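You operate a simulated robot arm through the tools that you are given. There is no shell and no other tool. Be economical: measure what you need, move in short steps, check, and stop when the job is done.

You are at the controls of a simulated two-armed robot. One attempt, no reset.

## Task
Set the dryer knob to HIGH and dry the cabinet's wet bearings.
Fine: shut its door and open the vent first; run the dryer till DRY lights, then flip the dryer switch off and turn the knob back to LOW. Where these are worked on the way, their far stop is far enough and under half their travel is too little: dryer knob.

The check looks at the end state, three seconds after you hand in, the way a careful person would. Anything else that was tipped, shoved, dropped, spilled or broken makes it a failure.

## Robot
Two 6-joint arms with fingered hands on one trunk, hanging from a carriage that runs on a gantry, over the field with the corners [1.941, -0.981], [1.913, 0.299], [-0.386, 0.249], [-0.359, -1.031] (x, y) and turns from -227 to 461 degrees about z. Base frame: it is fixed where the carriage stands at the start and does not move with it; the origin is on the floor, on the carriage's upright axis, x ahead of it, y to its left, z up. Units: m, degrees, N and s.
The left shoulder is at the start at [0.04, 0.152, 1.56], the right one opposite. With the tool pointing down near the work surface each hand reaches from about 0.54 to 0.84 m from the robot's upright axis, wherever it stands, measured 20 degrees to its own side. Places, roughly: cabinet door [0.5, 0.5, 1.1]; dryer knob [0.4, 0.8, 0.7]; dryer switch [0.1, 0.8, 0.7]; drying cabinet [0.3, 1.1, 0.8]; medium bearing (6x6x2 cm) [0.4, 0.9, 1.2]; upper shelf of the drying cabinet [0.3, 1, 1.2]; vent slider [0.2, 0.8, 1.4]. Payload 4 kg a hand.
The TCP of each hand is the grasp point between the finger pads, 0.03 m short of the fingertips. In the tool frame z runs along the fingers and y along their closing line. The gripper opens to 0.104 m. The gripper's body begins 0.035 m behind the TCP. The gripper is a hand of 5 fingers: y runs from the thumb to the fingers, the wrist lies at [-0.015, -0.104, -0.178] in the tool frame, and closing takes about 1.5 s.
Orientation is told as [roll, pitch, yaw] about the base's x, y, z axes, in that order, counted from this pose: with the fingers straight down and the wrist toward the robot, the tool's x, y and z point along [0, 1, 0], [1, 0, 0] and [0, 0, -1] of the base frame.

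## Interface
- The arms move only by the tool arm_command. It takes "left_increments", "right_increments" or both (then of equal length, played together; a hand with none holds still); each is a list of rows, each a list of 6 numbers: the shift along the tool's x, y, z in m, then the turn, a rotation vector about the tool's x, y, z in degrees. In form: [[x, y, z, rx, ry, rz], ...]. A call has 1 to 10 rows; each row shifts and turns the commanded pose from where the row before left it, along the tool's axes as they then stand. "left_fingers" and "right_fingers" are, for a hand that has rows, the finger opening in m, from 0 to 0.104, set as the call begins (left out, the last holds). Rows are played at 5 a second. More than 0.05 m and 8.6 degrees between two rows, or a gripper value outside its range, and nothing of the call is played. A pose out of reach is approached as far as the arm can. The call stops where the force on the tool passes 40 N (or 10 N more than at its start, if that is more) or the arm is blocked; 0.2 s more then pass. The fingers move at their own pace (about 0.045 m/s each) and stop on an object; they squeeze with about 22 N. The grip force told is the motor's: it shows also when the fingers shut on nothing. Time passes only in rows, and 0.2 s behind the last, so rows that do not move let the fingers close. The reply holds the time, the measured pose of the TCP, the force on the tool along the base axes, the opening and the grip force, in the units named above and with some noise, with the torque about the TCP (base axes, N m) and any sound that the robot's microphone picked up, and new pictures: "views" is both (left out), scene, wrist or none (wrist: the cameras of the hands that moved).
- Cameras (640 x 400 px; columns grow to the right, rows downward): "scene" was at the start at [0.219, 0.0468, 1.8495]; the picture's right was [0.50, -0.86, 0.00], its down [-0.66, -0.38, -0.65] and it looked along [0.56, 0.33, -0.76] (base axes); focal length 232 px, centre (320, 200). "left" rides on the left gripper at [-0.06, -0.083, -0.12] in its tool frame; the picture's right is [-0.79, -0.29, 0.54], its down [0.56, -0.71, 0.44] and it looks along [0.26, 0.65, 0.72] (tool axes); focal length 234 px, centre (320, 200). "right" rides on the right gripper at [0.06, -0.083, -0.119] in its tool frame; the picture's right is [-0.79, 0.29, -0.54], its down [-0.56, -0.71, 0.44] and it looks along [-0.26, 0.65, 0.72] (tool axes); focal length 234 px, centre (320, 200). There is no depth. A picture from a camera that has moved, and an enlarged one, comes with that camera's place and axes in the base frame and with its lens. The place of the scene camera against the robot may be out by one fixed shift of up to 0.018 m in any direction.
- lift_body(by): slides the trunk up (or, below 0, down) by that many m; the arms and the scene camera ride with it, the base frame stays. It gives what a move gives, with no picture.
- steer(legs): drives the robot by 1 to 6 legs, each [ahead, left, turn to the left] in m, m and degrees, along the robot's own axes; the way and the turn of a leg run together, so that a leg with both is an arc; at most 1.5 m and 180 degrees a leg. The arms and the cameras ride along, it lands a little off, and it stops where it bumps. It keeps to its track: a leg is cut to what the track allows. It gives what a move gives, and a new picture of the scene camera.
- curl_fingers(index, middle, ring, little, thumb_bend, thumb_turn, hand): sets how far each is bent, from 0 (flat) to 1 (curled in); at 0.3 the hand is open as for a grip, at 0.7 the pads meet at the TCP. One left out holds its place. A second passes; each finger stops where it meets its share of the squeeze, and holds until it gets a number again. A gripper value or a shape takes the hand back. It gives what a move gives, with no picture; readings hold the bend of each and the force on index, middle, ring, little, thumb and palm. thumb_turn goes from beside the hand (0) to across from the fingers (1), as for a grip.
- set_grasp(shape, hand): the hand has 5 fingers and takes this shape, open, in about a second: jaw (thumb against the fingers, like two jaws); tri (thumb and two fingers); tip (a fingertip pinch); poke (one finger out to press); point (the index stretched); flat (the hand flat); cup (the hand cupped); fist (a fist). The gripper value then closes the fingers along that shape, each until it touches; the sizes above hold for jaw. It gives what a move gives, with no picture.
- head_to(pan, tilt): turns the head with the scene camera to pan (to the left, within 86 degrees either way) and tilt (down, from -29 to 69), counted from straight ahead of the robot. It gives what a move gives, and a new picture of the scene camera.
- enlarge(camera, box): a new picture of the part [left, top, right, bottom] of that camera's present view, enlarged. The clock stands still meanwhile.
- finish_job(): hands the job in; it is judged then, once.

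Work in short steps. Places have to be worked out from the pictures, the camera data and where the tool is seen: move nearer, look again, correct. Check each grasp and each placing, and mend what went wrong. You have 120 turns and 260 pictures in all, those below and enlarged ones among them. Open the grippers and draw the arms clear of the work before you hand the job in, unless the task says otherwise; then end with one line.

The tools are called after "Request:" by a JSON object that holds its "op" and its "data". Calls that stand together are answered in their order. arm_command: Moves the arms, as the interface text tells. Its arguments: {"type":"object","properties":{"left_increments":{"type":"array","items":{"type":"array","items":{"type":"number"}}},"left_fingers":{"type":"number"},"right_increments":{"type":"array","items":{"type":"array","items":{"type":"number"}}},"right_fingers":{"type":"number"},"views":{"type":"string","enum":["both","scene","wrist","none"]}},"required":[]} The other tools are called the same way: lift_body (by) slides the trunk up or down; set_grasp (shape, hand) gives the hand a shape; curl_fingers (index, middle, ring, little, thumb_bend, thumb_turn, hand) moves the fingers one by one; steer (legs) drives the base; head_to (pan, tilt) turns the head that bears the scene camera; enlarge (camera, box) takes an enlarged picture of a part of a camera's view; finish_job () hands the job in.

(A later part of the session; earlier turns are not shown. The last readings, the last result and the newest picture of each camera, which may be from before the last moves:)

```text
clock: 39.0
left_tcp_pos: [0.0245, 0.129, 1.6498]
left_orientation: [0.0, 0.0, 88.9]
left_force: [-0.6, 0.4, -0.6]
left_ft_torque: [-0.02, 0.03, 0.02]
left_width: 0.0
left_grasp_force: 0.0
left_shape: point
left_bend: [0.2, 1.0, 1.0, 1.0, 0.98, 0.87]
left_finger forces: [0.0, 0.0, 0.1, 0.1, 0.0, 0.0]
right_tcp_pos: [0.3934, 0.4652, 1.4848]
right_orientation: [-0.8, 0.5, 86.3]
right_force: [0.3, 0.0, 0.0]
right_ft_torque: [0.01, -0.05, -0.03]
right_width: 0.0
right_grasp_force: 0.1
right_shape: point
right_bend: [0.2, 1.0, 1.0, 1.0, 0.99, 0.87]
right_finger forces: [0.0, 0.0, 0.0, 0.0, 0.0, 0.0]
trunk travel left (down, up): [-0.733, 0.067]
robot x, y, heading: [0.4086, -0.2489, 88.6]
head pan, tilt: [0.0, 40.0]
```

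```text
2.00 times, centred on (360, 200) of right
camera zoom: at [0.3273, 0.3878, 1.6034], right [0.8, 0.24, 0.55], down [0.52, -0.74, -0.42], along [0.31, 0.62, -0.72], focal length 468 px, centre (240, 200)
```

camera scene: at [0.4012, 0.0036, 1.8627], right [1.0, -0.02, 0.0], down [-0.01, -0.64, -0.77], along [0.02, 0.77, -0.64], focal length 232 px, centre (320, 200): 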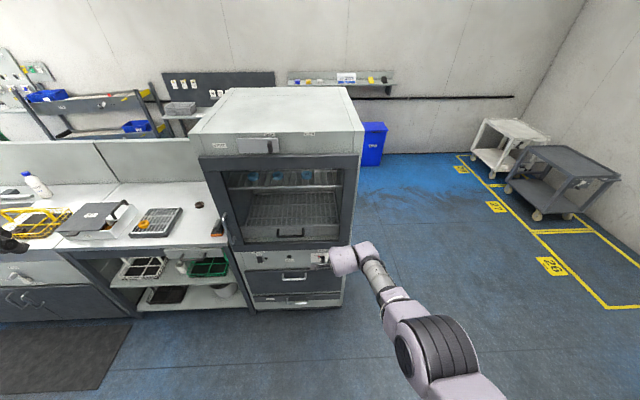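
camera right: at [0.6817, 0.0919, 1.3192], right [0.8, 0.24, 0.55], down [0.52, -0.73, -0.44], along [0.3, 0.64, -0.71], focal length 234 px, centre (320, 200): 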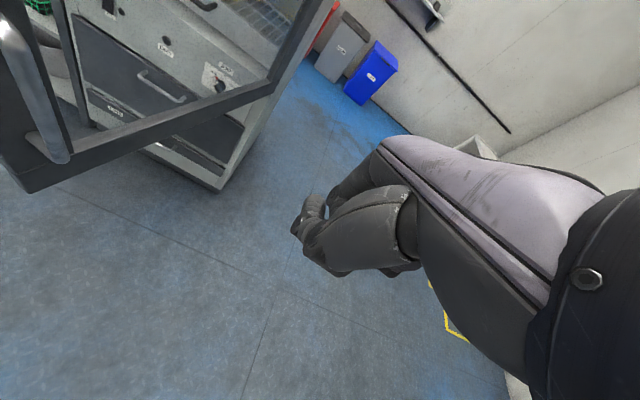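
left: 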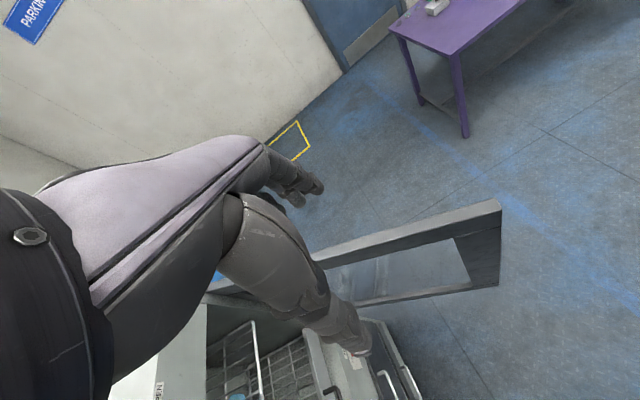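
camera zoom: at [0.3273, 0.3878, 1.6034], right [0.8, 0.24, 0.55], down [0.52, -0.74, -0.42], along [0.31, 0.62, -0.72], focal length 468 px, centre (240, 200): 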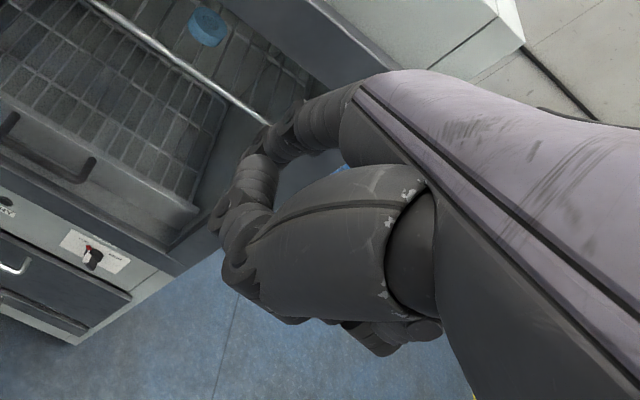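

The index position is hard to judge with the hand pointing down. I tilt the right hand to horizontal (fingers toward the cabinet), which suits the vent, knob and switch, and take a jaw shape with known geometry.

Request:
{"op": "set_grasp", "data": {"hand": "right", "shape": "jaw"}}

Request:
{"op": "arm_command", "data": {"right_increments": [[0, 0, 0, -8.5, 0, 0], [0, 0, 0, -8.5, 0, 0], [0, 0, 0, -8.5, 0, 0], [0, 0, 0, -8.5, 0, 0], [0, 0, 0, -8.5, 0, 0], [0, 0, 0, -8.5, 0, 0], [0, 0, 0, -8.5, 0, 0], [0, 0, 0, -8.5, 0, 0], [0, 0, 0, -8.5, 0, 0], [0, 0, 0, -8.5, 0, 0]]}}

```text
clock: 40.0
left_tcp_pos: [0.0241, 0.1287, 1.6489]
left_orientation: [0.0, 0.0, 88.9]
left_force: [0.2, -0.3, -0.1]
left_ft_torque: [-0.01, 0.03, -0.01]
left_width: 0.0001
left_grasp_force: 0.1
left_shape: point
left_bend: [0.2, 1.0, 1.0, 1.0, 0.98, 0.87]
left_finger forces: [0.0, 0.1, 0.0, 0.0, 0.1, 0.0]
right_tcp_pos: [0.3931, 0.4651, 1.4847]
right_orientation: [-0.8, 0.4, 86.3]
right_force: [-0.3, -0.5, -0.2]
right_ft_torque: [0.0, 0.0, 0.0]
right_width: 0.1035
right_grasp_force: 0.0
right_shape: jaw
right_bend: [0.3, 0.3, 0.3, 0.3, 0.3, 0.97]
right_finger forces: [0.0, 0.1, 0.0, 0.1, 0.0, 0.1]
trunk travel left (down, up): [-0.733, 0.067]
robot x, y, heading: [0.4049, -0.2478, 88.7]
head pan, tilt: [0.0, 40.0]
```

```text
clock: 42.1
left_tcp_pos: [0.0245, 0.1292, 1.6493]
left_orientation: [0.1, 0.0, 88.9]
left_force: [0.5, -0.4, 0.6]
left_ft_torque: [0.01, 0.0, -0.02]
left_width: 0.0
left_grasp_force: 0.0
left_shape: point
left_bend: [0.2, 1.0, 1.0, 1.0, 0.98, 0.87]
left_finger forces: [0.1, 0.1, 0.0, 0.0, 0.1, 0.1]
right_tcp_pos: [0.4548, 0.4988, 1.5226]
right_orientation: [-25.7, -85.2, 111.8]
right_force: [0.4, -0.9, 0.0]
right_ft_torque: [-0.02, -0.03, 0.0]
right_width: 0.1042
right_grasp_force: 0.1
right_shape: jaw
right_bend: [0.3, 0.3, 0.3, 0.3, 0.3, 0.97]
right_finger forces: [0.1, 0.1, 0.1, 0.0, 0.0, 0.0]
right hand out of reach, approached as far as the arm can: row 3, 4, 5, 6, 9, 10
trunk travel left (down, up): [-0.733, 0.067]
robot x, y, heading: [0.4063, -0.2532, 88.5]
head pan, tilt: [0.0, 40.0]
camera scene: at [0.4012, 0.0035, 1.8627], right [1.0, -0.02, 0.0], down [-0.01, -0.64, -0.77], along [0.02, 0.77, -0.64], focal length 232 px, centre (320, 200)
camera right: at [0.3892, 0.3776, 1.4466], right [0.74, -0.57, 0.36], down [0.61, 0.34, -0.72], along [0.29, 0.75, 0.6], focal length 234 px, centre (320, 200)
```

scene: 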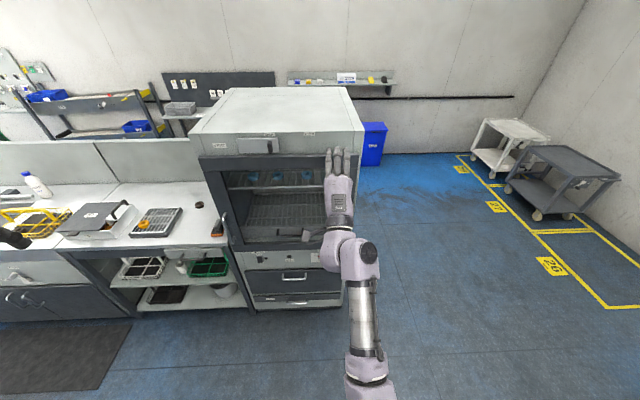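
right: 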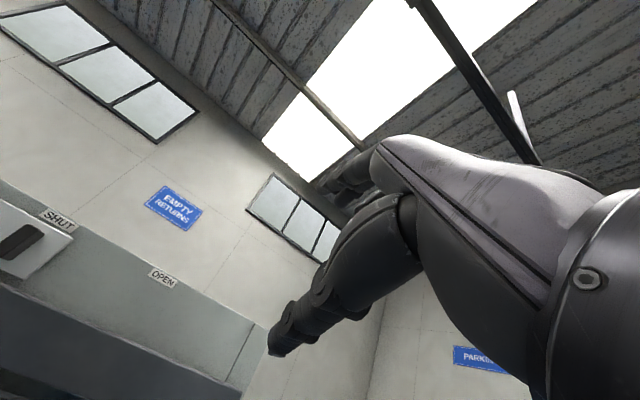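

Now the hand is plainly visible from above with fingers forward. I take the point shape and look.

Request:
{"op": "set_grasp", "data": {"hand": "right", "shape": "point"}}

Request:
{"op": "enlarge", "data": {"camera": "scene", "box": [200, 100, 420, 237]}}

```text
clock: 43.0
left_tcp_pos: [0.0251, 0.1293, 1.6499]
left_orientation: [0.0, 0.1, 88.9]
left_force: [-0.6, -0.5, -0.3]
left_ft_torque: [0.02, -0.02, -0.01]
left_width: 0.0
left_grasp_force: 0.1
left_shape: point
left_bend: [0.2, 1.0, 1.0, 1.0, 0.98, 0.87]
left_finger forces: [0.0, 0.0, 0.0, 0.1, 0.0, 0.0]
right_tcp_pos: [0.4567, 0.4993, 1.5142]
right_orientation: [-23.7, -84.4, 109.4]
right_force: [-0.3, 0.3, 0.1]
right_ft_torque: [0.0, 0.0, -0.01]
right_width: 0.0003
right_grasp_force: 0.0
right_shape: point
right_bend: [0.2, 1.0, 1.0, 1.0, 0.98, 0.87]
right_finger forces: [0.0, 0.0, 0.0, 0.0, 0.0, 0.1]
trunk travel left (down, up): [-0.733, 0.067]
robot x, y, heading: [0.406, -0.2497, 89.0]
head pan, tilt: [0.0, 40.0]
```

```text
2.91 times, centred on (310, 168) of scene
camera zoom: at [0.4012, 0.0036, 1.8627], right [1.0, -0.02, 0.0], down [-0.01, -0.64, -0.77], along [0.02, 0.77, -0.64], focal length 675 px, centre (349, 292)
```

zoom: 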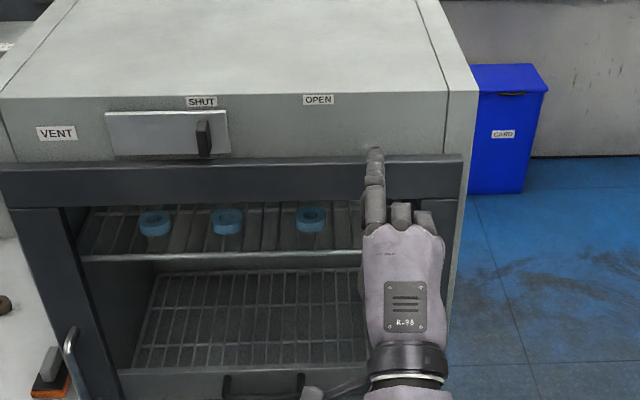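

The index is clearly separate on the left side, but it slopes upward. I untilt by about 26° so the index is level and the curled fingers stay clear of the door, then look.

Request:
{"op": "arm_command", "data": {"right_increments": [[0, 0, 0, 8.5, 0, 0], [0, 0, 0, 8.5, 0, 0], [0, 0, 0, 8.5, 0, 0], [0, 0, 0, 0, 0, 0]], "views": "wrist"}}

Request:
{"op": "enlarge", "data": {"camera": "scene", "box": [200, 100, 420, 237]}}

```text
clock: 44.0
left_tcp_pos: [0.0239, 0.1294, 1.649]
left_orientation: [0.0, 0.0, 88.9]
left_force: [-0.1, -0.1, -0.2]
left_ft_torque: [-0.01, -0.01, -0.01]
left_width: 0.0
left_grasp_force: 0.0
left_shape: point
left_bend: [0.2, 1.0, 1.0, 1.0, 0.98, 0.87]
left_finger forces: [0.0, 0.0, 0.0, 0.1, 0.0, 0.1]
right_tcp_pos: [0.436, 0.5065, 1.5022]
right_orientation: [0.0, -58.8, 86.4]
right_force: [0.3, 0.2, 0.2]
right_ft_torque: [-0.02, -0.03, 0.03]
right_width: 0.0
right_grasp_force: 0.1
right_shape: point
right_bend: [0.2, 1.0, 1.0, 1.0, 0.98, 0.87]
right_finger forces: [0.1, 0.0, 0.1, 0.0, 0.1, 0.0]
right hand out of reach, approached as far as the arm can: row 3
trunk travel left (down, up): [-0.733, 0.067]
robot x, y, heading: [0.3996, -0.2504, 88.9]
head pan, tilt: [0.0, 40.0]
camera right: at [0.3663, 0.3655, 1.4927], right [0.77, -0.36, 0.53], down [0.56, -0.03, -0.83], along [0.32, 0.93, 0.18], focal length 234 px, centre (320, 200)
```

right: 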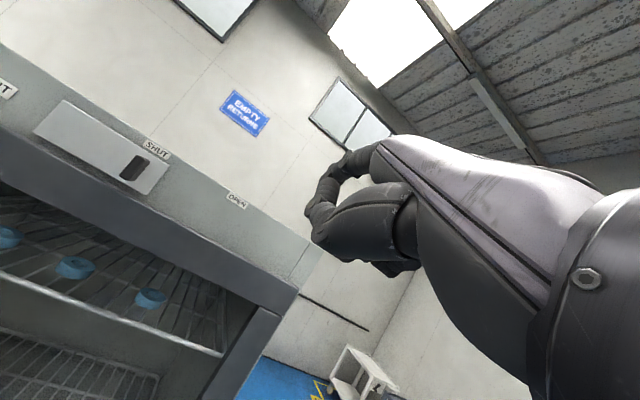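

```text
2.91 times, centred on (310, 168) of scene
camera zoom: at [0.4012, 0.0036, 1.8628], right [1.0, -0.02, 0.0], down [-0.01, -0.64, -0.77], along [0.02, 0.77, -0.64], focal length 675 px, centre (349, 292)
```

zoom: 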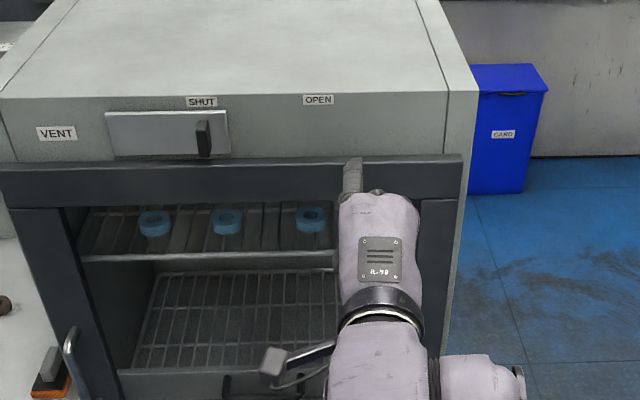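

Index tip estimated at tool offset (0.017, 0.065, 0.025). Using base and trunk moves to position it: left 0.22, ahead 0.15 and trunk down 0.09, which puts the tip about 0.1 m short of and left of the tab.

Request:
{"op": "steer", "data": {"legs": [[0, 0.225, 0], [0.13, 0, 0]]}}

Request:
{"op": "lift_body", "data": {"by": -0.09}}

Request:
{"op": "enlarge", "data": {"camera": "scene", "box": [220, 80, 420, 205]}}

Request:
{"op": "enlarge", "data": {"camera": "right", "box": [100, 50, 420, 250]}}

```text
clock: 46.6
left_tcp_pos: [-0.1969, 0.2625, 1.6502]
left_orientation: [0.0, 0.0, 89.0]
left_force: [0.7, -0.1, -0.5]
left_ft_torque: [-0.02, -0.05, 0.0]
left_width: 0.0
left_grasp_force: 0.0
left_shape: point
left_bend: [0.2, 1.0, 1.0, 1.0, 0.98, 0.87]
left_finger forces: [0.0, 0.0, 0.0, 0.0, 0.1, 0.0]
right_tcp_pos: [0.2111, 0.6415, 1.5029]
right_orientation: [-0.2, -59.0, 86.5]
right_force: [-0.7, 0.2, -0.3]
right_ft_torque: [0.0, -0.06, 0.0]
right_width: 0.0001
right_grasp_force: 0.0
right_shape: point
right_bend: [0.2, 1.0, 1.0, 1.0, 0.98, 0.87]
right_finger forces: [0.0, 0.0, 0.0, 0.0, 0.1, 0.0]
trunk travel left (down, up): [-0.733, 0.067]
robot x, y, heading: [0.1825, -0.1132, 89.2]
head pan, tilt: [0.0, 40.0]
camera scene: at [0.1787, 0.1383, 1.8627], right [1.0, -0.02, 0.0], down [-0.01, -0.64, -0.77], along [0.01, 0.77, -0.64], focal length 232 px, centre (320, 200)
```

scene: 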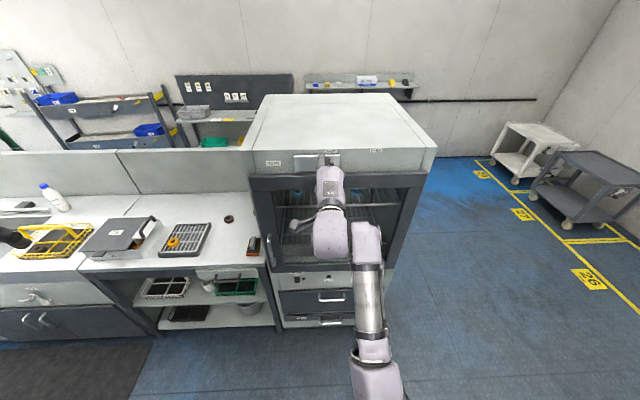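

```text
clock: 47.9
left_tcp_pos: [-0.1975, 0.2634, 1.5589]
left_orientation: [0.0, 0.0, 89.0]
left_force: [-0.2, -0.3, 0.8]
left_ft_torque: [0.01, 0.0, -0.03]
left_width: 0.0
left_grasp_force: 0.1
left_shape: point
left_bend: [0.2, 1.0, 1.0, 1.0, 0.98, 0.87]
left_finger forces: [0.1, 0.0, 0.0, 0.1, 0.0, 0.0]
right_tcp_pos: [0.2112, 0.6408, 1.4135]
right_orientation: [-0.2, -59.0, 86.5]
right_force: [0.2, 0.3, -0.5]
right_ft_torque: [-0.02, 0.0, -0.01]
right_width: 0.0
right_grasp_force: 0.1
right_shape: point
right_bend: [0.2, 1.0, 1.0, 1.0, 0.98, 0.87]
right_finger forces: [0.1, 0.0, 0.0, 0.1, 0.1, 0.0]
trunk travel left (down, up): [-0.643, 0.157]
robot x, y, heading: [0.1828, -0.1118, 88.9]
head pan, tilt: [0.0, 40.0]
```

```text
3.20 times, centred on (320, 142) of scene
camera zoom: at [0.1787, 0.1384, 1.7728], right [1.0, -0.02, 0.0], down [-0.01, -0.64, -0.77], along [0.01, 0.77, -0.64], focal length 742 px, centre (320, 384)
```

zoom: 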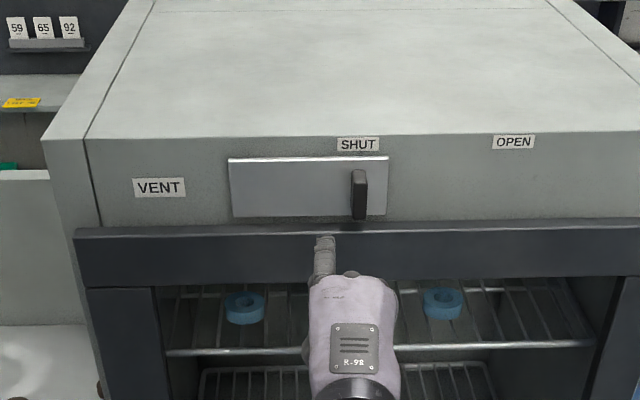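

```text
2.00 times, centred on (260, 150) of right
camera zoom: at [0.1434, 0.5003, 1.4027], right [0.77, -0.37, 0.53], down [0.56, -0.03, -0.83], along [0.32, 0.93, 0.18], focal length 468 px, centre (440, 300)
```

zoom: 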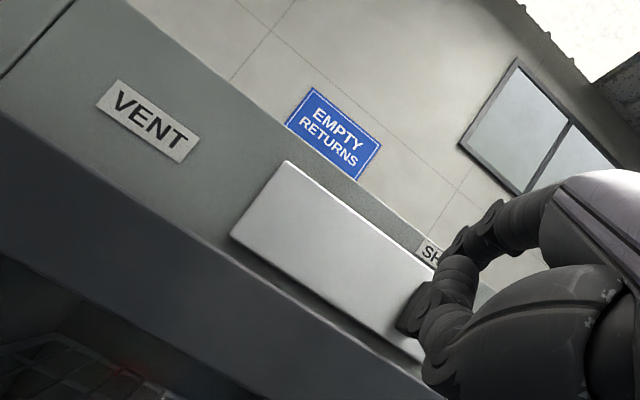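

The prediction matches: the tip is left of the tab, about 0.115 m short. I drive ahead 0.10 and check.

Request:
{"op": "steer", "data": {"legs": [[0.1, 0, 0]]}}

Request:
{"op": "enlarge", "data": {"camera": "scene", "box": [220, 80, 420, 205]}}

Request:
{"op": "enlarge", "data": {"camera": "right", "box": [100, 50, 420, 250]}}

```text
clock: 49.0
left_tcp_pos: [-0.1951, 0.3621, 1.5592]
left_orientation: [-0.1, 0.1, 88.9]
left_force: [0.2, 0.3, -0.8]
left_ft_torque: [-0.01, 0.0, -0.02]
left_width: 0.0
left_grasp_force: 0.1
left_shape: point
left_bend: [0.2, 1.0, 1.0, 1.0, 0.98, 0.87]
left_finger forces: [0.0, 0.0, 0.0, 0.0, 0.0, 0.0]
right_tcp_pos: [0.2146, 0.7394, 1.4136]
right_orientation: [-0.1, -58.9, 86.4]
right_force: [-0.7, -0.1, -0.2]
right_ft_torque: [0.0, 0.01, 0.02]
right_width: 0.0
right_grasp_force: 0.1
right_shape: point
right_bend: [0.2, 1.0, 1.0, 1.0, 0.98, 0.87]
right_finger forces: [0.0, 0.0, 0.1, 0.1, 0.0, 0.0]
trunk travel left (down, up): [-0.643, 0.157]
robot x, y, heading: [0.1828, -0.0147, 88.7]
head pan, tilt: [0.0, 40.0]
camera scene: at [0.181, 0.2363, 1.7728], right [1.0, -0.02, 0.0], down [-0.01, -0.64, -0.77], along [0.02, 0.77, -0.64], focal length 232 px, centre (320, 200)
```

scene: 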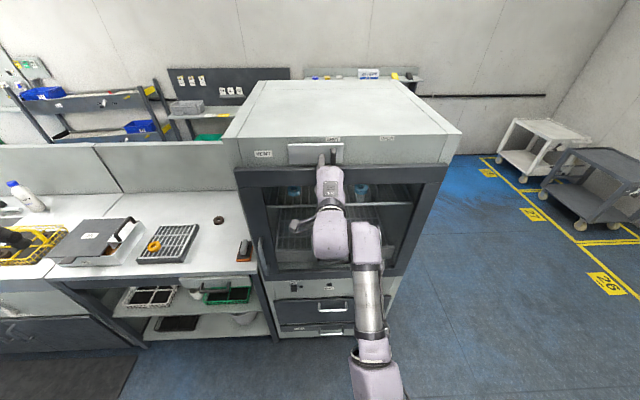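

```text
3.20 times, centred on (320, 142) of scene
camera zoom: at [0.181, 0.2363, 1.7728], right [1.0, -0.02, 0.0], down [-0.01, -0.64, -0.77], along [0.02, 0.77, -0.64], focal length 742 px, centre (320, 384)
```

zoom: 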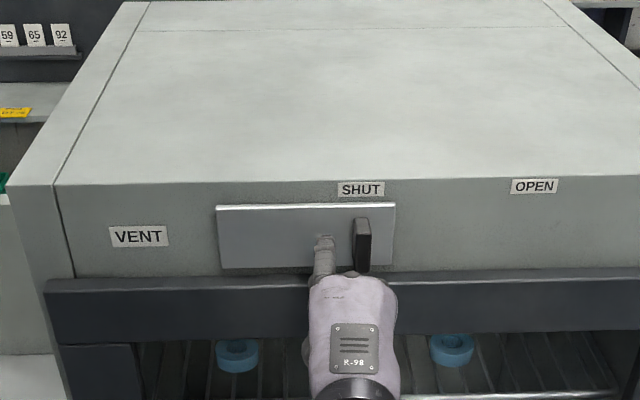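

```text
2.00 times, centred on (260, 150) of right
camera zoom: at [0.1464, 0.5983, 1.4027], right [0.77, -0.37, 0.53], down [0.56, -0.03, -0.83], along [0.32, 0.93, 0.18], focal length 468 px, centre (440, 300)
```

zoom: 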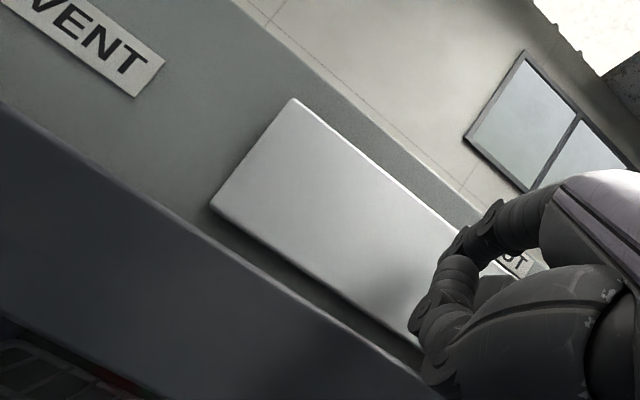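

The fingertip is right beside the tab. I go 0.012 further in, then drive right 0.08 to push the tab.

Request:
{"op": "steer", "data": {"legs": [[0.012, 0, 0], [0, -0.08, 0]]}}

Request:
{"op": "enlarge", "data": {"camera": "scene", "box": [220, 80, 420, 205]}}

```text
clock: 50.5
left_tcp_pos: [-0.114, 0.3724, 1.5589]
left_orientation: [0.0, 0.0, 88.9]
left_force: [-0.3, -0.9, 0.2]
left_ft_torque: [-0.02, 0.02, 0.0]
left_width: 0.0
left_grasp_force: 0.0
left_shape: point
left_bend: [0.2, 1.0, 1.0, 1.0, 0.98, 0.87]
left_finger forces: [0.1, 0.0, 0.0, 0.0, 0.1, 0.0]
right_tcp_pos: [0.2948, 0.7496, 1.4134]
right_orientation: [-0.1, -59.0, 86.4]
right_force: [0.3, 0.0, 0.5]
right_ft_torque: [0.02, -0.01, -0.04]
right_width: 0.0
right_grasp_force: 0.1
right_shape: point
right_bend: [0.2, 1.0, 1.0, 1.0, 0.98, 0.87]
right_finger forces: [0.1, 0.0, 0.0, 0.0, 0.0, 0.1]
trunk travel left (down, up): [-0.643, 0.157]
robot x, y, heading: [0.2651, -0.0069, 89.0]
head pan, tilt: [0.0, 40.0]
camera scene: at [0.2618, 0.2466, 1.7727], right [1.0, -0.02, 0.0], down [-0.01, -0.64, -0.77], along [0.02, 0.77, -0.64], focal length 232 px, centre (320, 200)
```

scene: 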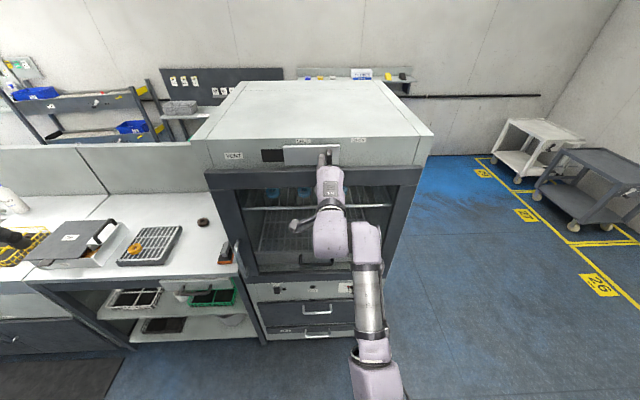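

```text
3.20 times, centred on (320, 142) of scene
camera zoom: at [0.2618, 0.2466, 1.7727], right [1.0, -0.02, 0.0], down [-0.01, -0.64, -0.77], along [0.02, 0.77, -0.64], focal length 742 px, centre (320, 384)
```

zoom: 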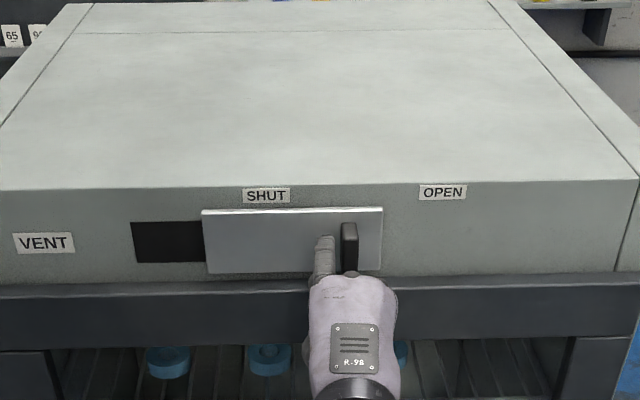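

The vent is sliding. About 0.085 m remain to OPEN; I keep driving right.

Request:
{"op": "steer", "data": {"legs": [[0, -0.08, 0]]}}

Request:
{"op": "enlarge", "data": {"camera": "scene", "box": [220, 80, 420, 205]}}

```text
clock: 51.5
left_tcp_pos: [-0.0335, 0.3702, 1.5587]
left_orientation: [0.0, -0.1, 88.9]
left_force: [0.5, 0.2, -0.6]
left_ft_torque: [-0.01, 0.02, 0.0]
left_width: 0.0004
left_grasp_force: 0.2
left_shape: point
left_bend: [0.2, 1.0, 1.0, 1.0, 0.98, 0.87]
left_finger forces: [0.0, 0.0, 0.0, 0.1, 0.0, 0.0]
right_tcp_pos: [0.377, 0.7481, 1.4132]
right_orientation: [-0.1, -59.0, 86.3]
right_force: [-0.1, -1.0, 0.7]
right_ft_torque: [-0.01, 0.01, 0.02]
right_width: 0.0
right_grasp_force: 0.1
right_shape: point
right_bend: [0.2, 1.0, 1.0, 1.0, 0.98, 0.87]
right_finger forces: [0.1, 0.1, 0.0, 0.1, 0.1, 0.0]
trunk travel left (down, up): [-0.643, 0.157]
robot x, y, heading: [0.3476, -0.0073, 88.9]
head pan, tilt: [0.0, 40.0]
camera scene: at [0.3431, 0.2449, 1.7727], right [1.0, -0.02, 0.0], down [-0.01, -0.64, -0.77], along [0.02, 0.77, -0.64], focal length 232 px, centre (320, 200)
```

scene: 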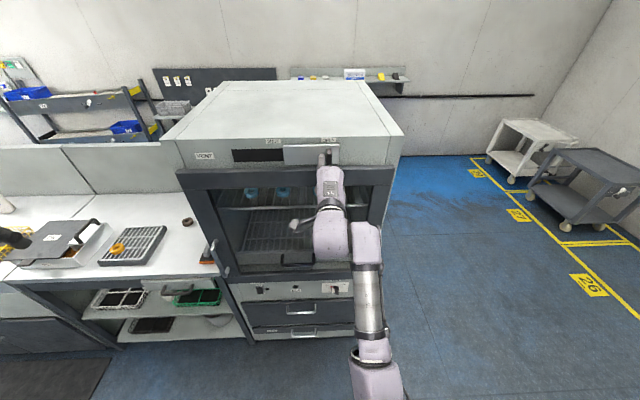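

```text
3.20 times, centred on (320, 142) of scene
camera zoom: at [0.3431, 0.2449, 1.7727], right [1.0, -0.02, 0.0], down [-0.01, -0.64, -0.77], along [0.02, 0.77, -0.64], focal length 742 px, centre (320, 384)
```

zoom: 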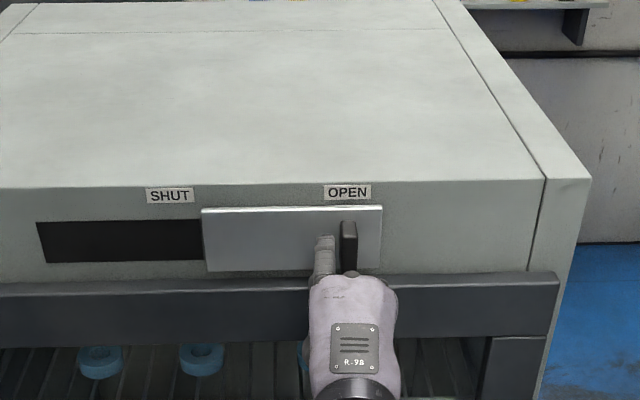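

At OPEN; a small extra push to reach the end stop.

Request:
{"op": "steer", "data": {"legs": [[0, -0.02, 0]]}}

Request:
{"op": "enlarge", "data": {"camera": "scene", "box": [220, 80, 420, 205]}}

```text
clock: 52.4
left_tcp_pos: [-0.0171, 0.3678, 1.561]
left_orientation: [0.2, 0.0, 89.3]
left_force: [-0.7, -0.1, -0.2]
left_ft_torque: [0.01, 0.0, 0.02]
left_width: 0.0001
left_grasp_force: 0.1
left_shape: point
left_bend: [0.2, 1.0, 1.0, 1.0, 0.98, 0.87]
left_finger forces: [0.0, 0.0, 0.0, 0.1, 0.0, 0.0]
right_tcp_pos: [0.3835, 0.7462, 1.4119]
right_orientation: [1.2, -58.7, 86.4]
right_force: [-4.0, 1.5, -0.2]
right_ft_torque: [0.0, -0.23, 0.19]
right_width: 0.0
right_grasp_force: 0.1
right_shape: point
right_bend: [0.19, 1.0, 1.0, 1.0, 0.98, 0.87]
right_finger forces: [4.5, 0.0, 0.1, 0.0, 0.0, 0.1]
trunk travel left (down, up): [-0.643, 0.157]
robot x, y, heading: [0.363, -0.0059, 89.2]
head pan, tilt: [0.0, 40.0]
stopped in leg 1: the force on the tool passed its limit at 44 N (the readings are from after the stop); the commanded pose is now the measured one
camera scene: at [0.3607, 0.2447, 1.7728], right [1.0, -0.02, 0.0], down [-0.01, -0.64, -0.77], along [0.01, 0.77, -0.64], focal length 232 px, centre (320, 200)
```

scene: 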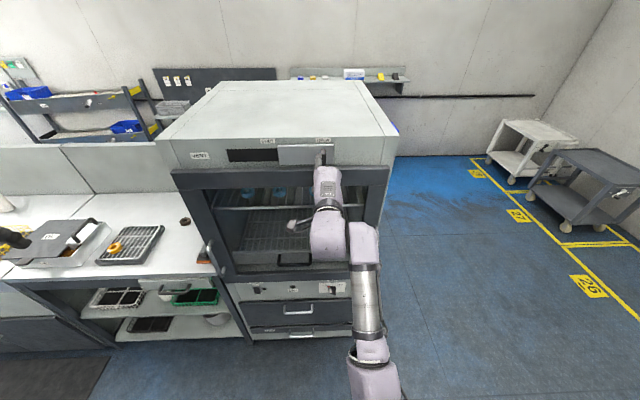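

```text
3.20 times, centred on (320, 142) of scene
camera zoom: at [0.3607, 0.2447, 1.7728], right [1.0, -0.02, 0.0], down [-0.01, -0.64, -0.77], along [0.01, 0.77, -0.64], focal length 742 px, centre (320, 384)
```

zoom: 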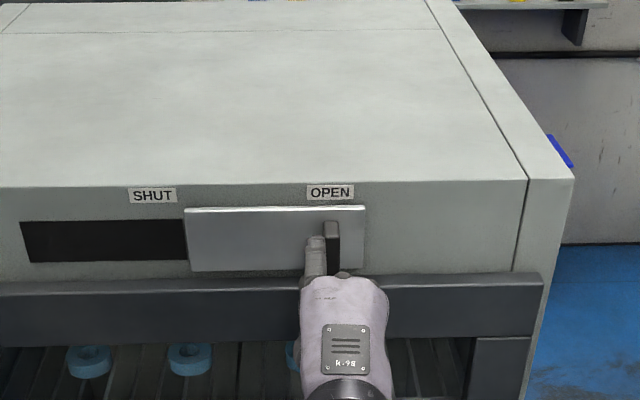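

Vent fully open against its stop. I unload, back away, and lower the trunk to work on the lower panel.

Request:
{"op": "steer", "data": {"legs": [[0, 0.015, 0], [-0.28, 0, 0]]}}

Request:
{"op": "lift_body", "data": {"by": -0.6}}

Request:
{"op": "head_to", "data": {"pan": 0, "tilt": 30}}

```text
clock: 54.8
left_tcp_pos: [-0.0338, 0.0873, 1.5596]
left_orientation: [0.2, 0.0, 89.0]
left_force: [-0.4, 0.4, 0.4]
left_ft_torque: [-0.01, -0.02, -0.02]
left_width: 0.0
left_grasp_force: 0.1
left_shape: point
left_bend: [0.2, 1.0, 1.0, 1.0, 0.98, 0.87]
left_finger forces: [0.0, 0.0, 0.0, 0.1, 0.0, 0.0]
right_tcp_pos: [0.3667, 0.4632, 1.4121]
right_orientation: [1.0, -58.7, 86.3]
right_force: [-0.4, -0.2, -0.7]
right_ft_torque: [0.04, -0.01, 0.0]
right_width: 0.0
right_grasp_force: 0.0
right_shape: point
right_bend: [0.2, 1.0, 1.0, 1.0, 0.98, 0.87]
right_finger forces: [0.0, 0.0, 0.2, 0.0, 0.1, 0.0]
trunk travel left (down, up): [-0.643, 0.157]
robot x, y, heading: [0.3417, -0.2902, 88.9]
head pan, tilt: [0.0, 40.0]
camera scene: at [0.3421, -0.0379, 1.7727], right [1.0, -0.02, 0.0], down [-0.01, -0.64, -0.77], along [0.01, 0.77, -0.64], focal length 232 px, centre (320, 200)
```

scene: 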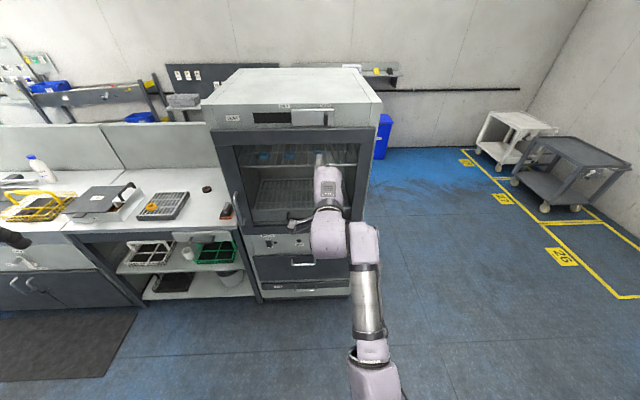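

```text
refused: -0.6 is not a number from -0.4 to 0.4
```

```text
clock: 55.5
left_tcp_pos: [-0.0344, 0.0873, 1.5594]
left_orientation: [0.0, 0.0, 88.9]
left_force: [0.1, -0.2, -1.0]
left_ft_torque: [0.01, 0.01, -0.03]
left_width: 0.0001
left_grasp_force: 0.1
left_shape: point
left_bend: [0.2, 1.0, 1.0, 1.0, 0.98, 0.87]
left_finger forces: [0.1, 0.0, 0.0, 0.0, 0.0, 0.0]
right_tcp_pos: [0.3667, 0.4629, 1.4127]
right_orientation: [1.0, -58.7, 86.4]
right_force: [-0.1, 0.0, 0.3]
right_ft_torque: [0.0, -0.04, -0.02]
right_width: 0.0001
right_grasp_force: 0.0
right_shape: point
right_bend: [0.2, 1.0, 1.0, 1.0, 0.98, 0.87]
right_finger forces: [0.0, 0.0, 0.0, 0.0, 0.1, 0.0]
trunk travel left (down, up): [-0.643, 0.157]
robot x, y, heading: [0.3415, -0.2874, 88.7]
head pan, tilt: [0.0, 30.0]
camera scene: at [0.3422, -0.0325, 1.788], right [1.0, -0.02, 0.0], down [-0.01, -0.5, -0.87], along [0.02, 0.87, -0.5], focal length 232 px, centre (320, 200)
```

scene: 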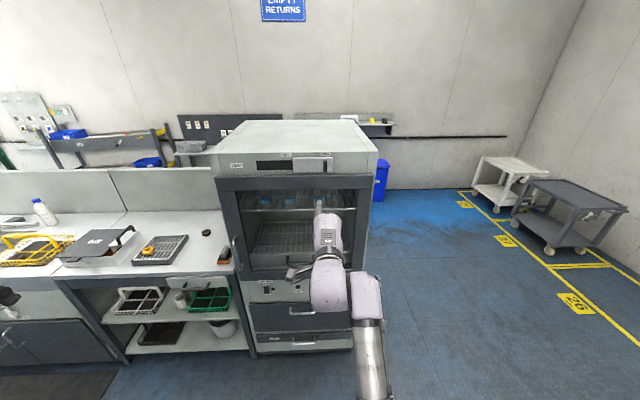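

Lift is limited to 0.4 per call, so I lower in two calls and view the panel.

Request:
{"op": "lift_body", "data": {"by": -0.35}}

Request:
{"op": "lift_body", "data": {"by": -0.25}}

Request:
{"op": "head_to", "data": {"pan": 0, "tilt": 28}}

Request:
{"op": "enlarge", "data": {"camera": "right", "box": [0, 0, 640, 400]}}

```text
clock: 58.9
left_tcp_pos: [-0.0356, 0.0871, 1.2098]
left_orientation: [0.1, 0.0, 88.9]
left_force: [0.1, -0.5, -0.4]
left_ft_torque: [-0.01, 0.0, 0.03]
left_width: 0.0
left_grasp_force: 0.1
left_shape: point
left_bend: [0.2, 1.0, 1.0, 1.0, 0.98, 0.87]
left_finger forces: [0.0, 0.0, 0.0, 0.1, 0.1, 0.1]
right_tcp_pos: [0.3673, 0.4638, 1.0632]
right_orientation: [1.0, -58.7, 86.3]
right_force: [-0.3, 0.0, -0.8]
right_ft_torque: [0.03, 0.02, 0.0]
right_width: 0.0001
right_grasp_force: 0.0
right_shape: point
right_bend: [0.2, 1.0, 1.0, 1.0, 0.98, 0.87]
right_finger forces: [0.0, 0.1, 0.0, 0.0, 0.1, 0.0]
trunk travel left (down, up): [-0.293, 0.507]
robot x, y, heading: [0.346, -0.2894, 88.9]
head pan, tilt: [0.0, 30.0]
```

```text
clock: 61.5
left_tcp_pos: [-0.0352, 0.087, 0.9596]
left_orientation: [0.1, 0.0, 89.1]
left_force: [0.3, 0.6, -0.2]
left_ft_torque: [0.02, 0.0, 0.02]
left_width: 0.0
left_grasp_force: 0.0
left_shape: point
left_bend: [0.2, 1.0, 1.0, 1.0, 0.98, 0.87]
left_finger forces: [0.0, 0.0, 0.0, 0.0, 0.1, 0.1]
right_tcp_pos: [0.3692, 0.464, 0.8128]
right_orientation: [1.0, -58.7, 86.3]
right_force: [1.1, -0.9, -0.5]
right_ft_torque: [-0.03, -0.02, 0.01]
right_width: 0.0
right_grasp_force: 0.0
right_shape: point
right_bend: [0.2, 1.0, 1.0, 1.0, 0.98, 0.87]
right_finger forces: [0.1, 0.1, 0.1, 0.0, 0.0, 0.0]
trunk travel left (down, up): [-0.043, 0.757]
robot x, y, heading: [0.3462, -0.2881, 89.0]
head pan, tilt: [0.0, 30.0]
```

```text
clock: 62.1
left_tcp_pos: [-0.0339, 0.087, 0.9601]
left_orientation: [0.1, 0.2, 88.9]
left_force: [0.1, 0.6, -0.4]
left_ft_torque: [-0.01, 0.01, 0.02]
left_width: 0.0
left_grasp_force: 0.0
left_shape: point
left_bend: [0.2, 1.0, 1.0, 1.0, 0.98, 0.87]
left_finger forces: [0.0, 0.0, 0.0, 0.1, 0.0, 0.0]
right_tcp_pos: [0.3682, 0.4642, 0.8131]
right_orientation: [1.0, -58.7, 86.3]
right_force: [-1.1, 0.5, -0.3]
right_ft_torque: [0.03, -0.01, -0.01]
right_width: 0.0
right_grasp_force: 0.1
right_shape: point
right_bend: [0.2, 1.0, 1.0, 1.0, 0.98, 0.87]
right_finger forces: [0.0, 0.0, 0.1, 0.1, 0.1, 0.0]
trunk travel left (down, up): [-0.043, 0.757]
robot x, y, heading: [0.3466, -0.2899, 88.9]
head pan, tilt: [0.0, 28.0]
camera scene: at [0.3422, -0.0317, 1.1912], right [1.0, -0.02, 0.0], down [-0.01, -0.47, -0.88], along [0.02, 0.88, -0.47], focal length 232 px, centre (320, 200)
```

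scene: 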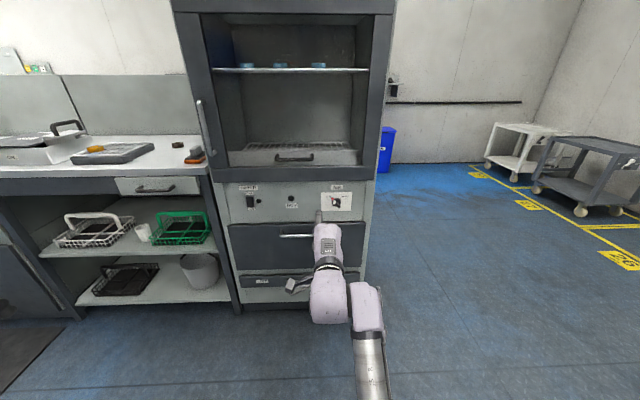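

```text
1.00 times, centred on (320, 200) of right (not enlarged: the box is as wide or as high as the picture)
camera zoom: at [0.3016, 0.3222, 0.8034], right [0.78, -0.35, 0.52], down [0.55, -0.02, -0.83], along [0.31, 0.94, 0.18], focal length 234 px, centre (320, 200)
```

zoom: 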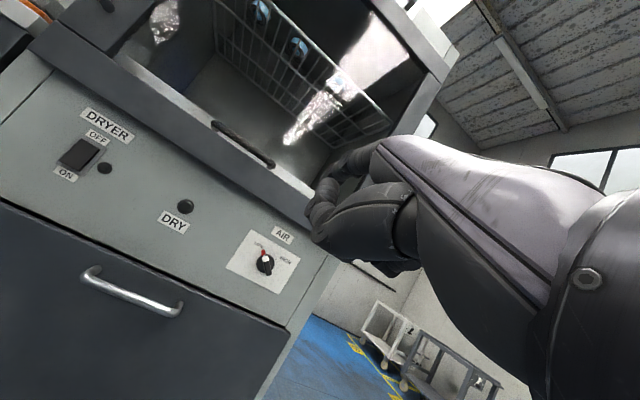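

Very good view. I enlarge the knob and switch.

Request:
{"op": "enlarge", "data": {"camera": "right", "box": [200, 200, 340, 300]}}

Request:
{"op": "enlarge", "data": {"camera": "scene", "box": [220, 170, 380, 270]}}

Request:
{"op": "enlarge", "data": {"camera": "right", "box": [30, 90, 230, 240]}}

```text
4.00 times, centred on (270, 250) of right
camera zoom: at [0.3016, 0.3222, 0.8034], right [0.78, -0.35, 0.52], down [0.55, -0.02, -0.83], along [0.31, 0.94, 0.18], focal length 937 px, centre (520, 0)
```

zoom: 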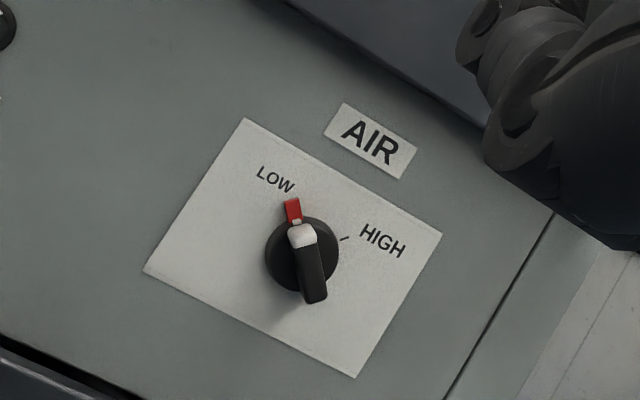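

```text
4.00 times, centred on (300, 220) of scene
camera zoom: at [0.3422, -0.0317, 1.1912], right [1.0, -0.02, 0.0], down [-0.01, -0.47, -0.88], along [0.02, 0.88, -0.47], focal length 928 px, centre (400, 120)
```

zoom: 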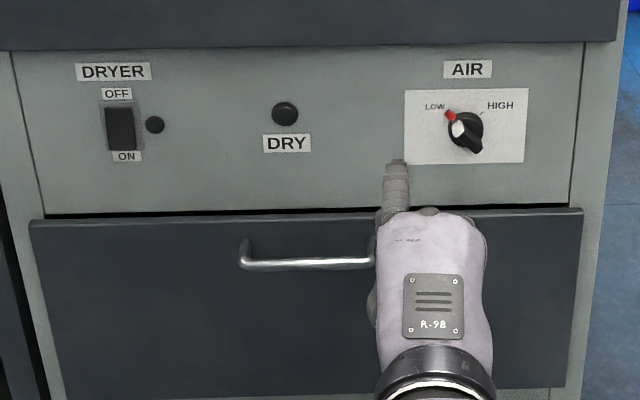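

```text
2.67 times, centred on (130, 165) of right
camera zoom: at [0.3016, 0.3222, 0.8034], right [0.78, -0.35, 0.52], down [0.55, -0.02, -0.83], along [0.31, 0.94, 0.18], focal length 624 px, centre (827, 293)
```

zoom: 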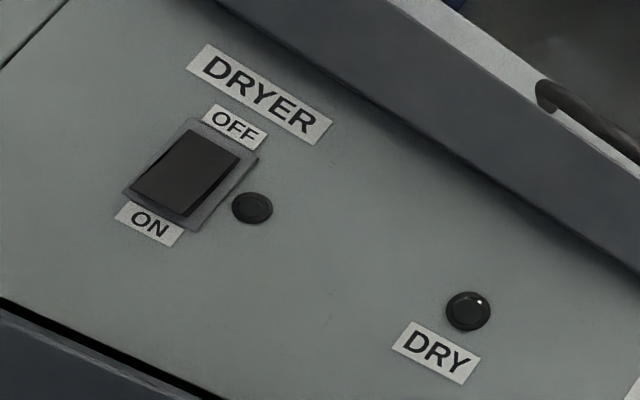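

Knob at about (0.427, 0.78, 0.73–0.745); pointer on LOW (upper left), HIGH at upper right. So I push the pointer tip with the index along a clockwise arc. First I lower the trunk the last 0.04 and the arm about 0.075.

Request:
{"op": "lift_body", "data": {"by": -0.04}}

Request:
{"op": "arm_command", "data": {"right_increments": [[0, -0.0214, 0.0129, 0, 0, 0], [0, -0.0214, 0.0129, 0, 0, 0], [0, -0.0214, 0.0129, 0, 0, 0], [0, 0, 0, 0, 0, 0]], "views": "wrist"}}

Request:
{"op": "enlarge", "data": {"camera": "scene", "box": [220, 170, 380, 270]}}

```text
clock: 63.0
left_tcp_pos: [-0.0361, 0.0867, 0.9189]
left_orientation: [0.0, 0.0, 89.0]
left_force: [0.0, -0.1, 0.0]
left_ft_torque: [-0.02, 0.01, 0.02]
left_width: 0.0
left_grasp_force: 0.1
left_shape: point
left_bend: [0.2, 1.0, 1.0, 1.0, 0.98, 0.87]
left_finger forces: [0.1, 0.1, 0.1, 0.1, 0.0, 0.1]
right_tcp_pos: [0.3668, 0.4646, 0.7734]
right_orientation: [1.0, -58.8, 86.2]
right_force: [-0.1, -0.1, 0.3]
right_ft_torque: [0.01, 0.01, 0.0]
right_width: 0.0
right_grasp_force: 0.1
right_shape: point
right_bend: [0.2, 1.0, 1.0, 1.0, 0.98, 0.87]
right_finger forces: [0.1, 0.0, 0.0, 0.0, 0.0, 0.1]
trunk travel left (down, up): [-0.003, 0.797]
robot x, y, heading: [0.342, -0.2892, 89.0]
head pan, tilt: [0.0, 28.0]
```

```text
clock: 64.0
left_tcp_pos: [-0.0342, 0.0872, 0.9193]
left_orientation: [0.0, 0.0, 89.1]
left_force: [-1.1, 0.1, 0.2]
left_ft_torque: [0.01, -0.01, 0.01]
left_width: 0.0003
left_grasp_force: 0.0
left_shape: point
left_bend: [0.2, 1.0, 1.0, 1.0, 0.98, 0.87]
left_finger forces: [0.1, 0.1, 0.0, 0.0, 0.1, 0.1]
right_tcp_pos: [0.368, 0.4616, 0.6968]
right_orientation: [0.8, -58.7, 86.3]
right_force: [-0.3, -0.5, 0.0]
right_ft_torque: [0.04, 0.0, 0.0]
right_width: 0.0
right_grasp_force: 0.0
right_shape: point
right_bend: [0.2, 1.0, 1.0, 1.0, 0.98, 0.87]
right_finger forces: [0.1, 0.0, 0.0, 0.0, 0.1, 0.0]
trunk travel left (down, up): [-0.003, 0.797]
robot x, y, heading: [0.3432, -0.292, 89.0]
head pan, tilt: [0.0, 28.0]
camera right: at [0.3009, 0.3203, 0.6872], right [0.78, -0.35, 0.52], down [0.55, -0.02, -0.83], along [0.31, 0.94, 0.18], focal length 234 px, centre (320, 200)
```

right: 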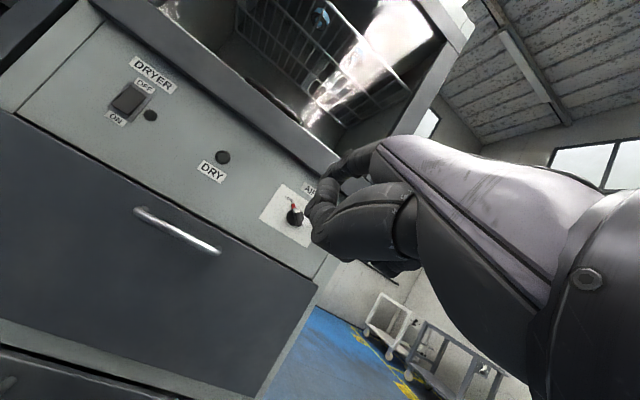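

```text
4.00 times, centred on (300, 220) of scene
camera zoom: at [0.3422, -0.0316, 1.1513], right [1.0, -0.02, 0.0], down [-0.01, -0.47, -0.88], along [0.02, 0.88, -0.47], focal length 928 px, centre (400, 120)
```

zoom: 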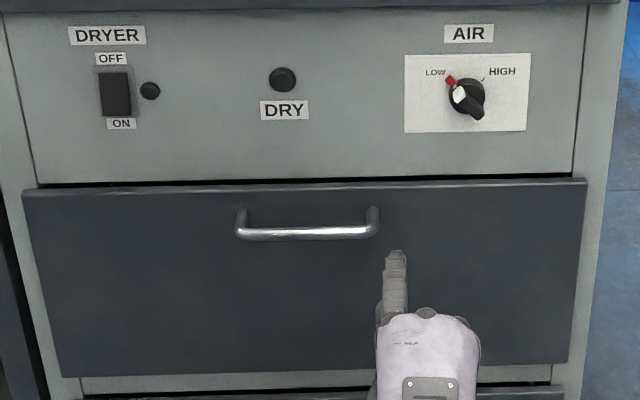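

Arm control is accurate here. The tip is about 0.075 left of and 0.015 above the knob centre. I lower slightly, shift right 0.04 and approach to about 0.06 short.

Request:
{"op": "arm_command", "data": {"right_increments": [[0, -0.011, 0.0065, 0, 0, 0]], "views": "none"}}

Request:
{"op": "steer", "data": {"legs": [[0, -0.038, 0], [0.21, 0, 0]]}}

Request:
{"op": "enlarge", "data": {"camera": "scene", "box": [240, 170, 400, 270]}}

Request:
{"op": "enlarge", "data": {"camera": "right", "box": [160, 100, 400, 250]}}

```text
clock: 64.3
left_tcp_pos: [-0.0356, 0.0879, 0.919]
left_orientation: [0.0, 0.0, 89.0]
left_force: [0.2, -0.5, -1.6]
left_ft_torque: [-0.03, 0.0, 0.04]
left_width: 0.0
left_grasp_force: 0.1
left_shape: point
left_bend: [0.2, 1.0, 1.0, 1.0, 0.98, 0.87]
left_finger forces: [0.0, 0.0, 0.1, 0.1, 0.0, 0.0]
right_tcp_pos: [0.3668, 0.4629, 0.6837]
right_orientation: [0.9, -58.7, 86.3]
right_force: [1.4, -0.5, -1.0]
right_ft_torque: [0.05, 0.0, 0.0]
right_width: 0.0
right_grasp_force: 0.0
right_shape: point
right_bend: [0.2, 1.0, 1.0, 1.0, 0.98, 0.87]
right_finger forces: [0.1, 0.0, 0.0, 0.0, 0.1, 0.0]
trunk travel left (down, up): [-0.003, 0.797]
robot x, y, heading: [0.3423, -0.2888, 89.2]
head pan, tilt: [0.0, 28.0]
```

```text
clock: 66.5
left_tcp_pos: [0.0073, 0.294, 0.9206]
left_orientation: [0.1, 0.0, 88.9]
left_force: [-0.7, 0.7, -0.6]
left_ft_torque: [0.05, -0.03, 0.0]
left_width: 0.0
left_grasp_force: 0.0
left_shape: point
left_bend: [0.2, 1.0, 1.0, 1.0, 0.98, 0.87]
left_finger forces: [0.0, 0.0, 0.1, 0.0, 0.1, 0.0]
right_tcp_pos: [0.4101, 0.6688, 0.6847]
right_orientation: [1.0, -58.6, 86.4]
right_force: [0.3, 0.5, -1.5]
right_ft_torque: [0.01, 0.0, -0.05]
right_width: 0.0
right_grasp_force: 0.0
right_shape: point
right_bend: [0.2, 1.0, 1.0, 1.0, 0.98, 0.87]
right_finger forces: [0.0, 0.0, 0.0, 0.0, 0.0, 0.1]
trunk travel left (down, up): [-0.003, 0.797]
robot x, y, heading: [0.3888, -0.0836, 88.8]
head pan, tilt: [0.0, 28.0]
camera scene: at [0.3842, 0.1757, 1.1511], right [1.0, -0.02, 0.0], down [-0.01, -0.47, -0.88], along [0.02, 0.88, -0.47], focal length 232 px, centre (320, 200)
```

scene: 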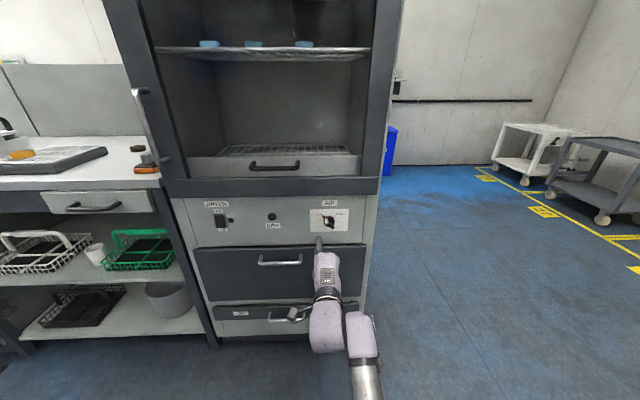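

```text
4.00 times, centred on (320, 220) of scene
camera zoom: at [0.3842, 0.1757, 1.1511], right [1.0, -0.02, 0.0], down [-0.01, -0.47, -0.88], along [0.02, 0.88, -0.47], focal length 928 px, centre (320, 120)
```

zoom: 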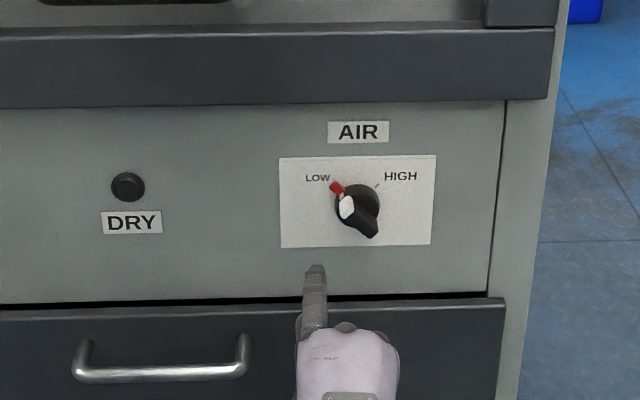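

```text
2.67 times, centred on (280, 175) of right
camera zoom: at [0.343, 0.5275, 0.6743], right [0.78, -0.35, 0.52], down [0.55, -0.02, -0.83], along [0.31, 0.94, 0.18], focal length 624 px, centre (427, 267)
```

zoom: 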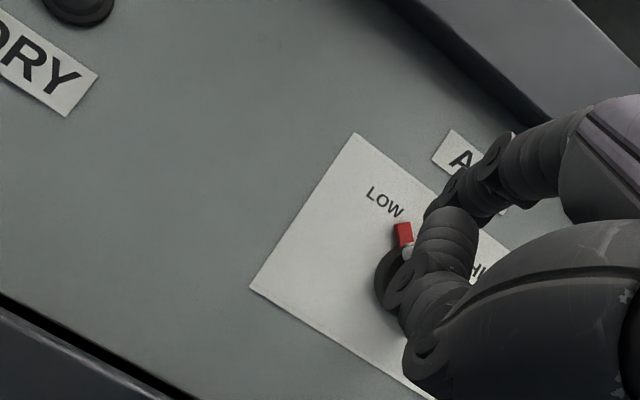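

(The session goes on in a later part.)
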